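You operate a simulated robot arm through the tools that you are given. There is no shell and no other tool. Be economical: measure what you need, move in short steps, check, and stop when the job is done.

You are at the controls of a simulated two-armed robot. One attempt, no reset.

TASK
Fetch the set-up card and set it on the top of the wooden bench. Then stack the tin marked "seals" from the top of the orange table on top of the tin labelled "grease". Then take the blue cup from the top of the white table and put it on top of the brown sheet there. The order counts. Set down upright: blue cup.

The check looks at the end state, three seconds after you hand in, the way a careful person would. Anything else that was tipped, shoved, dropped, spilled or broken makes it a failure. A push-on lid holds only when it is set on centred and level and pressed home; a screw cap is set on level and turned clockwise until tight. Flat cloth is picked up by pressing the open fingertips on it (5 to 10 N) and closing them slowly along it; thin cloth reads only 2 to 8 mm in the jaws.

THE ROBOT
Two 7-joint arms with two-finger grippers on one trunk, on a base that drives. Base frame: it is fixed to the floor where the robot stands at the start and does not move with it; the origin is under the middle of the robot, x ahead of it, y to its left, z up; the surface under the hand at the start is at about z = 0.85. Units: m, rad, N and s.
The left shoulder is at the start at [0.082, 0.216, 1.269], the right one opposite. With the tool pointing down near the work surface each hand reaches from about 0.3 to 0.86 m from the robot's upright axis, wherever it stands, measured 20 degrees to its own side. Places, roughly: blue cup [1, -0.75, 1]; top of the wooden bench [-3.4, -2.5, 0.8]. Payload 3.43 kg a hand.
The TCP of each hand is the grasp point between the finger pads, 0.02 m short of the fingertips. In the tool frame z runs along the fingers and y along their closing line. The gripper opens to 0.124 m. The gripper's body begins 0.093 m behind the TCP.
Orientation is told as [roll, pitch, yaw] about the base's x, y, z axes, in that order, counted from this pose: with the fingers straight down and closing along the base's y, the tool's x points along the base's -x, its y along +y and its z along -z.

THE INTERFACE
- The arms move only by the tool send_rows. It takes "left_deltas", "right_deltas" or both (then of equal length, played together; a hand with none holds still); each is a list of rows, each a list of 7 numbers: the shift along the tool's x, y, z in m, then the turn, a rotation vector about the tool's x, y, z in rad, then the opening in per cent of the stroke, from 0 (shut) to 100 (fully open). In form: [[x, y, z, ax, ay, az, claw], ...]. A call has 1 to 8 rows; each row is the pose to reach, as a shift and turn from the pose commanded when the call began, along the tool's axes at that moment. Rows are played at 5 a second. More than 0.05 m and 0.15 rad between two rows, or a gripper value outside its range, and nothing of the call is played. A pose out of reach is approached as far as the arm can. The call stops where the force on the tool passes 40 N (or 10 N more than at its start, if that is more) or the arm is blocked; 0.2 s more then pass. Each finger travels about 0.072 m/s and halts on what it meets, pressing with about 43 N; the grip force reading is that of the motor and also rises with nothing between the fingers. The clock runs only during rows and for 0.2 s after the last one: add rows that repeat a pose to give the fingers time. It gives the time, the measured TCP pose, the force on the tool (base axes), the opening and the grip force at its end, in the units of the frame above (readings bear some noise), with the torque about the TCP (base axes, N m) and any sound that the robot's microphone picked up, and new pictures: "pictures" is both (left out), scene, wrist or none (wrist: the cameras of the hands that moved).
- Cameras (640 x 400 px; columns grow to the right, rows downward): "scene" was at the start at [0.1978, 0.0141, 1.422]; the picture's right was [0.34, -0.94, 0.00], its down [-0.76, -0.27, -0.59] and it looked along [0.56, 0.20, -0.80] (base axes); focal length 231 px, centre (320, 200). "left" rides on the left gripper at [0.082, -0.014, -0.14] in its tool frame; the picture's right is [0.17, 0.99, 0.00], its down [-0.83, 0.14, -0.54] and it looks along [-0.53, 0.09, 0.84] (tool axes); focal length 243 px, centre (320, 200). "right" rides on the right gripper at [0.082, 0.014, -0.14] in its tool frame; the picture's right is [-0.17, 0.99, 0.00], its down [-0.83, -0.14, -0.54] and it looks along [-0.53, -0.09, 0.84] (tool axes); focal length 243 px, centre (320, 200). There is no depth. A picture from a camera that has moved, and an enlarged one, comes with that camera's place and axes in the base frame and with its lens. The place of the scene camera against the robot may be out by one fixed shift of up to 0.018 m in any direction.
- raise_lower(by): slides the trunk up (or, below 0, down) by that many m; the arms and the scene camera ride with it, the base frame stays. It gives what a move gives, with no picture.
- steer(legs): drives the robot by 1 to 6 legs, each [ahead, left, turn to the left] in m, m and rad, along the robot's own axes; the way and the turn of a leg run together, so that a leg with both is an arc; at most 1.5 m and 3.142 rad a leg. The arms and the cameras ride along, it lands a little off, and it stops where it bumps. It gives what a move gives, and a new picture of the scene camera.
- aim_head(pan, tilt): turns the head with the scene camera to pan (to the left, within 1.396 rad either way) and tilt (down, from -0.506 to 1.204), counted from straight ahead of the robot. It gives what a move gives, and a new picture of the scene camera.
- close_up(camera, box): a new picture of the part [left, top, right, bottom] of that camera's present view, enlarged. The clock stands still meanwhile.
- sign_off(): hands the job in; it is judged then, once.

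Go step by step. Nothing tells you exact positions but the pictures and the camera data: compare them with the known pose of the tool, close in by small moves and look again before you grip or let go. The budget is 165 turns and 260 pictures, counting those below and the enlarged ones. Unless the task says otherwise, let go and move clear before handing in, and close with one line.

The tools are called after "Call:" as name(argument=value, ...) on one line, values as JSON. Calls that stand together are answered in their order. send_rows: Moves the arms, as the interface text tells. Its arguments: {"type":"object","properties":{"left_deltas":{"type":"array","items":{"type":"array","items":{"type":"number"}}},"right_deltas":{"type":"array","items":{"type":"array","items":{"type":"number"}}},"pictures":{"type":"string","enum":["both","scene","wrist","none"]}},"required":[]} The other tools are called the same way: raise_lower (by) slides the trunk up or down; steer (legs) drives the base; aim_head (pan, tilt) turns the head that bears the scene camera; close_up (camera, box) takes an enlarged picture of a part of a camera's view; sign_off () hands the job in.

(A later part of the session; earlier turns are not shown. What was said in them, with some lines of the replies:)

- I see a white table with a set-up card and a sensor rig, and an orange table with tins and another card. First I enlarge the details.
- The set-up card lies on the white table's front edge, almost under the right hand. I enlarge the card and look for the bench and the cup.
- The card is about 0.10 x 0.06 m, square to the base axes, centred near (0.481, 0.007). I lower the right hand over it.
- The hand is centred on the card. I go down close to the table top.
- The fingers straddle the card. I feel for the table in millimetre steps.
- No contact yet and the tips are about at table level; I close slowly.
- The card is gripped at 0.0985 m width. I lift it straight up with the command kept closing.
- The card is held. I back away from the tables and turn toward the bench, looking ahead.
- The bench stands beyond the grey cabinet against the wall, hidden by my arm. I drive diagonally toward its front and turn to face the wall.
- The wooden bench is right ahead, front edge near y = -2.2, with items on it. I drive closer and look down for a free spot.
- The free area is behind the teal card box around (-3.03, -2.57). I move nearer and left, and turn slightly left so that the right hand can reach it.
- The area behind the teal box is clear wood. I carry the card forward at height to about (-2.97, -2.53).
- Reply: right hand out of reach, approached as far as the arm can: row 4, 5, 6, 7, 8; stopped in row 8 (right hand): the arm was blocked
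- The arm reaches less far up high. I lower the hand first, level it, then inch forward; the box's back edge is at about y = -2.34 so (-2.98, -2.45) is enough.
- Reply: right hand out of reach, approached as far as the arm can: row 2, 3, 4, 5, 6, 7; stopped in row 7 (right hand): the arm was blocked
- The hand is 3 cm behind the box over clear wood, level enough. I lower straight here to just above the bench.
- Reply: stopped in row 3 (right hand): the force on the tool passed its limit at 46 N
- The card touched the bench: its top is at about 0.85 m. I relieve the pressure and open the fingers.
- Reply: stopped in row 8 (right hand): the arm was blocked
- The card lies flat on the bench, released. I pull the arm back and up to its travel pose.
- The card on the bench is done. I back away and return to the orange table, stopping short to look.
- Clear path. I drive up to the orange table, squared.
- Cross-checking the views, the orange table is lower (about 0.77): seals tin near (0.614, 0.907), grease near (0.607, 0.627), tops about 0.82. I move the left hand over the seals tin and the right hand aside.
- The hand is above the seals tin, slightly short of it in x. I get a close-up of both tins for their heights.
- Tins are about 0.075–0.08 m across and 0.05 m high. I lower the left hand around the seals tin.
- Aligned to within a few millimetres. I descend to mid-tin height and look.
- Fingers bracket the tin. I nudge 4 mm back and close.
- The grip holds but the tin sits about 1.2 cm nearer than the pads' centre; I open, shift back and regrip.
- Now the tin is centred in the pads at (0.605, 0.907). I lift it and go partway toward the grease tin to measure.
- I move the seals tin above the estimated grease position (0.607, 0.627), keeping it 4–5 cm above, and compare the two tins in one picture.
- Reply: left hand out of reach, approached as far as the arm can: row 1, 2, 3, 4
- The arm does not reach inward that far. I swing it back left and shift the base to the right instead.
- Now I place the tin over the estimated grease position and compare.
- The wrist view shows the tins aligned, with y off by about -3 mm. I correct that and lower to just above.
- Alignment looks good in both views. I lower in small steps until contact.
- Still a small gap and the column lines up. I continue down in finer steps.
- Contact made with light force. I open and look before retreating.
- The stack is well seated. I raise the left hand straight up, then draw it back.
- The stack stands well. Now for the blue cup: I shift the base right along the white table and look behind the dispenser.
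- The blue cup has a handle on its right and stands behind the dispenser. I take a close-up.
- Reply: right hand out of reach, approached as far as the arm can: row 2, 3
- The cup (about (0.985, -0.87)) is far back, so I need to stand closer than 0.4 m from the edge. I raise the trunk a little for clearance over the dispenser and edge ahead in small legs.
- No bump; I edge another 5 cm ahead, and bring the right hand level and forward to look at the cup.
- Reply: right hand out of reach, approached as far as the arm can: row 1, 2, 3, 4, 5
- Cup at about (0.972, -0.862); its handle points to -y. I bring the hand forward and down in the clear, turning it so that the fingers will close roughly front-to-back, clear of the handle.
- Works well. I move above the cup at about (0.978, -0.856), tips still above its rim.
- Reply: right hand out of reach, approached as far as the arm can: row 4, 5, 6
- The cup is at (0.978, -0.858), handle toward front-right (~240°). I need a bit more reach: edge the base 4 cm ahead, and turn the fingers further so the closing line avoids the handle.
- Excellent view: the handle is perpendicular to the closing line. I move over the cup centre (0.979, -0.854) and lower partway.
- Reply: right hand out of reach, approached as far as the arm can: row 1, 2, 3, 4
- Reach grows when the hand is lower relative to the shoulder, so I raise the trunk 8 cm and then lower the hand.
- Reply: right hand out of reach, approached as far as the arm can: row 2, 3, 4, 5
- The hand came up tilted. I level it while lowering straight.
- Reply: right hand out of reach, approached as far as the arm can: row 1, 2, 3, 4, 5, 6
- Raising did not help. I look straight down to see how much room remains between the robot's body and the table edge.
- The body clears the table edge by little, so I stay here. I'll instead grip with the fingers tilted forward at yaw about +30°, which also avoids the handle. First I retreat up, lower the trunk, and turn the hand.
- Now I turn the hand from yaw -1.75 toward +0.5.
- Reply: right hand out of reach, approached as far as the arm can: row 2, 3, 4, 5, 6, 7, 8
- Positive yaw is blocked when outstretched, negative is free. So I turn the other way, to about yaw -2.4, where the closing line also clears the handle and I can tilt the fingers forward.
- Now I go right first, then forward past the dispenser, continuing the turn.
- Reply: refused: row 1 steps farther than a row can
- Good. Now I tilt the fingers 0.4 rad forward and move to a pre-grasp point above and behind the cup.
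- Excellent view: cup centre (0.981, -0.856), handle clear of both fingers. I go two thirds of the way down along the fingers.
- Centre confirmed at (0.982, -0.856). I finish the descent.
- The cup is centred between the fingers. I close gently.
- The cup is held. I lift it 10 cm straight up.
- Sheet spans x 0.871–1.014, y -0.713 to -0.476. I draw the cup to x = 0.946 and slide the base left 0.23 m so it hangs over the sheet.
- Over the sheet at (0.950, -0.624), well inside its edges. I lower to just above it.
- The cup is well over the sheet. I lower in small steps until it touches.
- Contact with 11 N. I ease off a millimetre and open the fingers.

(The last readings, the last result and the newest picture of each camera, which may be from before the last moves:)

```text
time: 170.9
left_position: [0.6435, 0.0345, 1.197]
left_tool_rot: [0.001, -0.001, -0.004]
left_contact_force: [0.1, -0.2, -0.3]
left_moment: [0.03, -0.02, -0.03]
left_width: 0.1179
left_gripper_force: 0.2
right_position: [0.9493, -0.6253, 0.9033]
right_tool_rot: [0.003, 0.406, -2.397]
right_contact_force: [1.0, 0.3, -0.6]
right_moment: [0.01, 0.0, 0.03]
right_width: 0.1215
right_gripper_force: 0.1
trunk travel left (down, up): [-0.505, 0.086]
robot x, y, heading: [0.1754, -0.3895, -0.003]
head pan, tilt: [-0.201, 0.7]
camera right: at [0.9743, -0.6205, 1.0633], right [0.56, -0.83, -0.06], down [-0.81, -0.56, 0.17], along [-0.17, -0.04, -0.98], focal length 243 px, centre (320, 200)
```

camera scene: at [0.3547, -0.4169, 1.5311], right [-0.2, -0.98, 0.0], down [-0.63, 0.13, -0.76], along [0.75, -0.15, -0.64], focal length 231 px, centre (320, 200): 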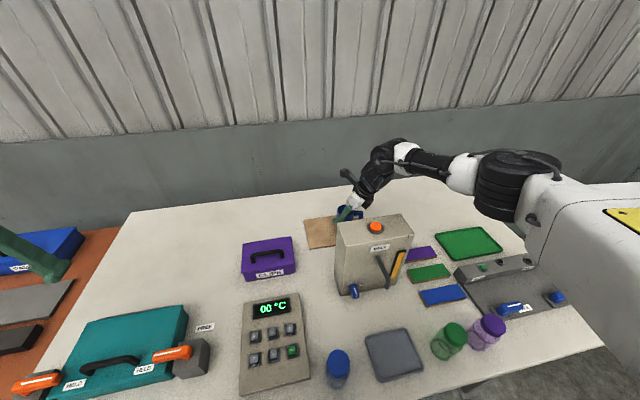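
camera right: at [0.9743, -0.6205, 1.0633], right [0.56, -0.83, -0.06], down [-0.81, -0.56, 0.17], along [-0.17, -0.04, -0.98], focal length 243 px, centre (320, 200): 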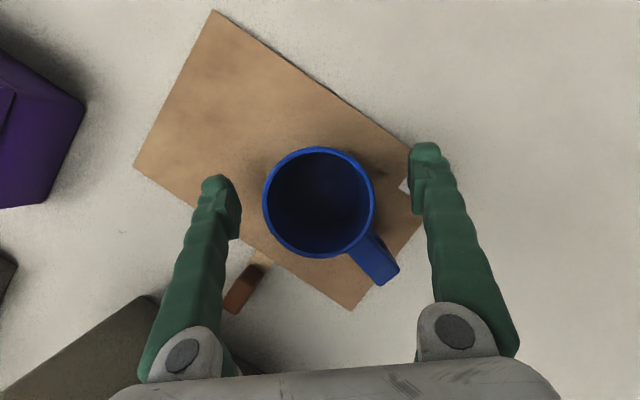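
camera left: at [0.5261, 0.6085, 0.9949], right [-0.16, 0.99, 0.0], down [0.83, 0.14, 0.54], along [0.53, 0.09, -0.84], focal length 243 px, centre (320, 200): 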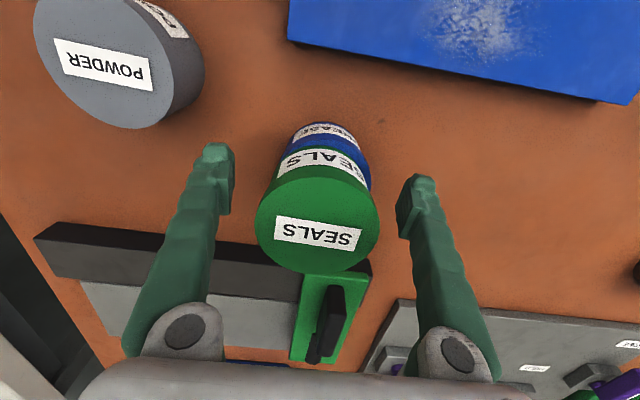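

The cup stands free on the sheet. I lift the hand straight up clear of the cup.

Call:
send_rows(right_deltas=[[0.0119, 0, -0.0275, 0, 0, 0, 98], [0.0277, 0, -0.0643, 0, 0, 0, 98], [0.0436, 0, -0.101, 0, 0, 0, 98], [0.0594, 0, -0.1377, 0, 0, 0, 98], [0.0752, 0, -0.1744, 0, 0, 0, 98]], pictures="both")

Call:
close_up(camera="scene", box=[270, 150, 430, 270])

```text
time: 172.1
left_position: [0.6436, 0.0338, 1.1977]
left_tool_rot: [-0.002, -0.001, -0.004]
left_contact_force: [-0.1, 0.4, 0.0]
left_moment: [0.01, -0.03, 0.02]
left_width: 0.1178
left_gripper_force: 0.0
right_position: [0.949, -0.6234, 1.0949]
right_tool_rot: [0.004, 0.409, -2.399]
right_contact_force: [0.0, 0.4, 0.6]
right_moment: [-0.04, -0.03, 0.03]
right_width: 0.1214
right_gripper_force: 0.0
trunk travel left (down, up): [-0.505, 0.086]
robot x, y, heading: [0.1767, -0.3894, -0.005]
head pan, tilt: [-0.201, 0.7]
camera scene: at [0.3537, -0.4162, 1.5312], right [-0.2, -0.98, 0.0], down [-0.63, 0.13, -0.77], along [0.75, -0.15, -0.64], focal length 231 px, centre (320, 200)
camera right: at [0.974, -0.618, 1.2551], right [0.56, -0.83, -0.06], down [-0.81, -0.56, 0.17], along [-0.17, -0.04, -0.98], focal length 243 px, centre (320, 200)
```

scene: 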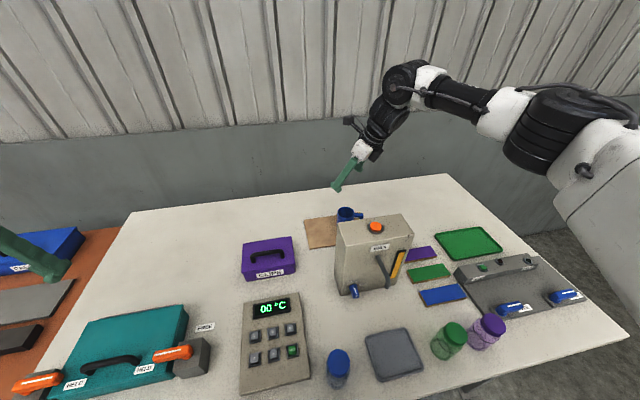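
right: 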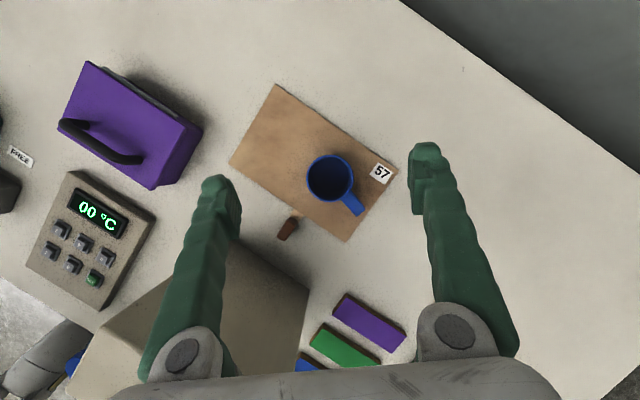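

```text
3.33 times, centred on (350, 210) of scene
camera zoom: at [0.3537, -0.4162, 1.5312], right [-0.2, -0.98, 0.0], down [-0.63, 0.13, -0.77], along [0.75, -0.15, -0.64], focal length 768 px, centre (220, 167)
```

zoom: 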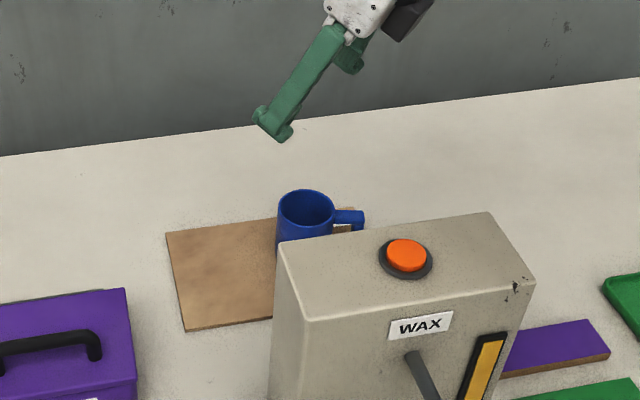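

The cup stands upright on the sheet and the hand is clear. One last look at the stack on the orange table.

Call:
aim_head(pan=0.9, tilt=0.7)

```text
time: 173.4
left_position: [0.6443, 0.0341, 1.1976]
left_tool_rot: [0.0, -0.001, -0.003]
left_contact_force: [0.2, -0.9, 1.1]
left_moment: [-0.04, 0.02, -0.01]
left_width: 0.1178
left_gripper_force: 0.1
right_position: [0.9497, -0.6235, 1.092]
right_tool_rot: [0.003, 0.407, -2.396]
right_contact_force: [1.2, -0.5, -0.3]
right_moment: [0.01, -0.01, -0.04]
right_width: 0.1215
right_gripper_force: 0.1
trunk travel left (down, up): [-0.505, 0.086]
robot x, y, heading: [0.1788, -0.3878, -0.001]
head pan, tilt: [0.901, 0.7]
camera scene: at [0.3243, -0.3334, 1.5311], right [0.78, -0.62, 0.0], down [-0.4, -0.5, -0.76], along [0.48, 0.6, -0.64], focal length 231 px, centre (320, 200)
```

scene: 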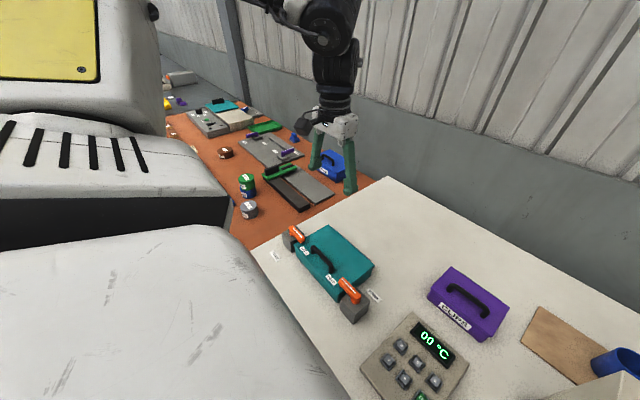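

The stack still stands, the cup is on the sheet and the card is on the bench, so I hand the job in.

Call:
sign_off()

```text
The job is handed in.
```

All three parts are done in order: the set-up card lies flat on the wooden bench, the seals tin is stacked on the grease tin, and the blue cup stands upright on the brown sheet.
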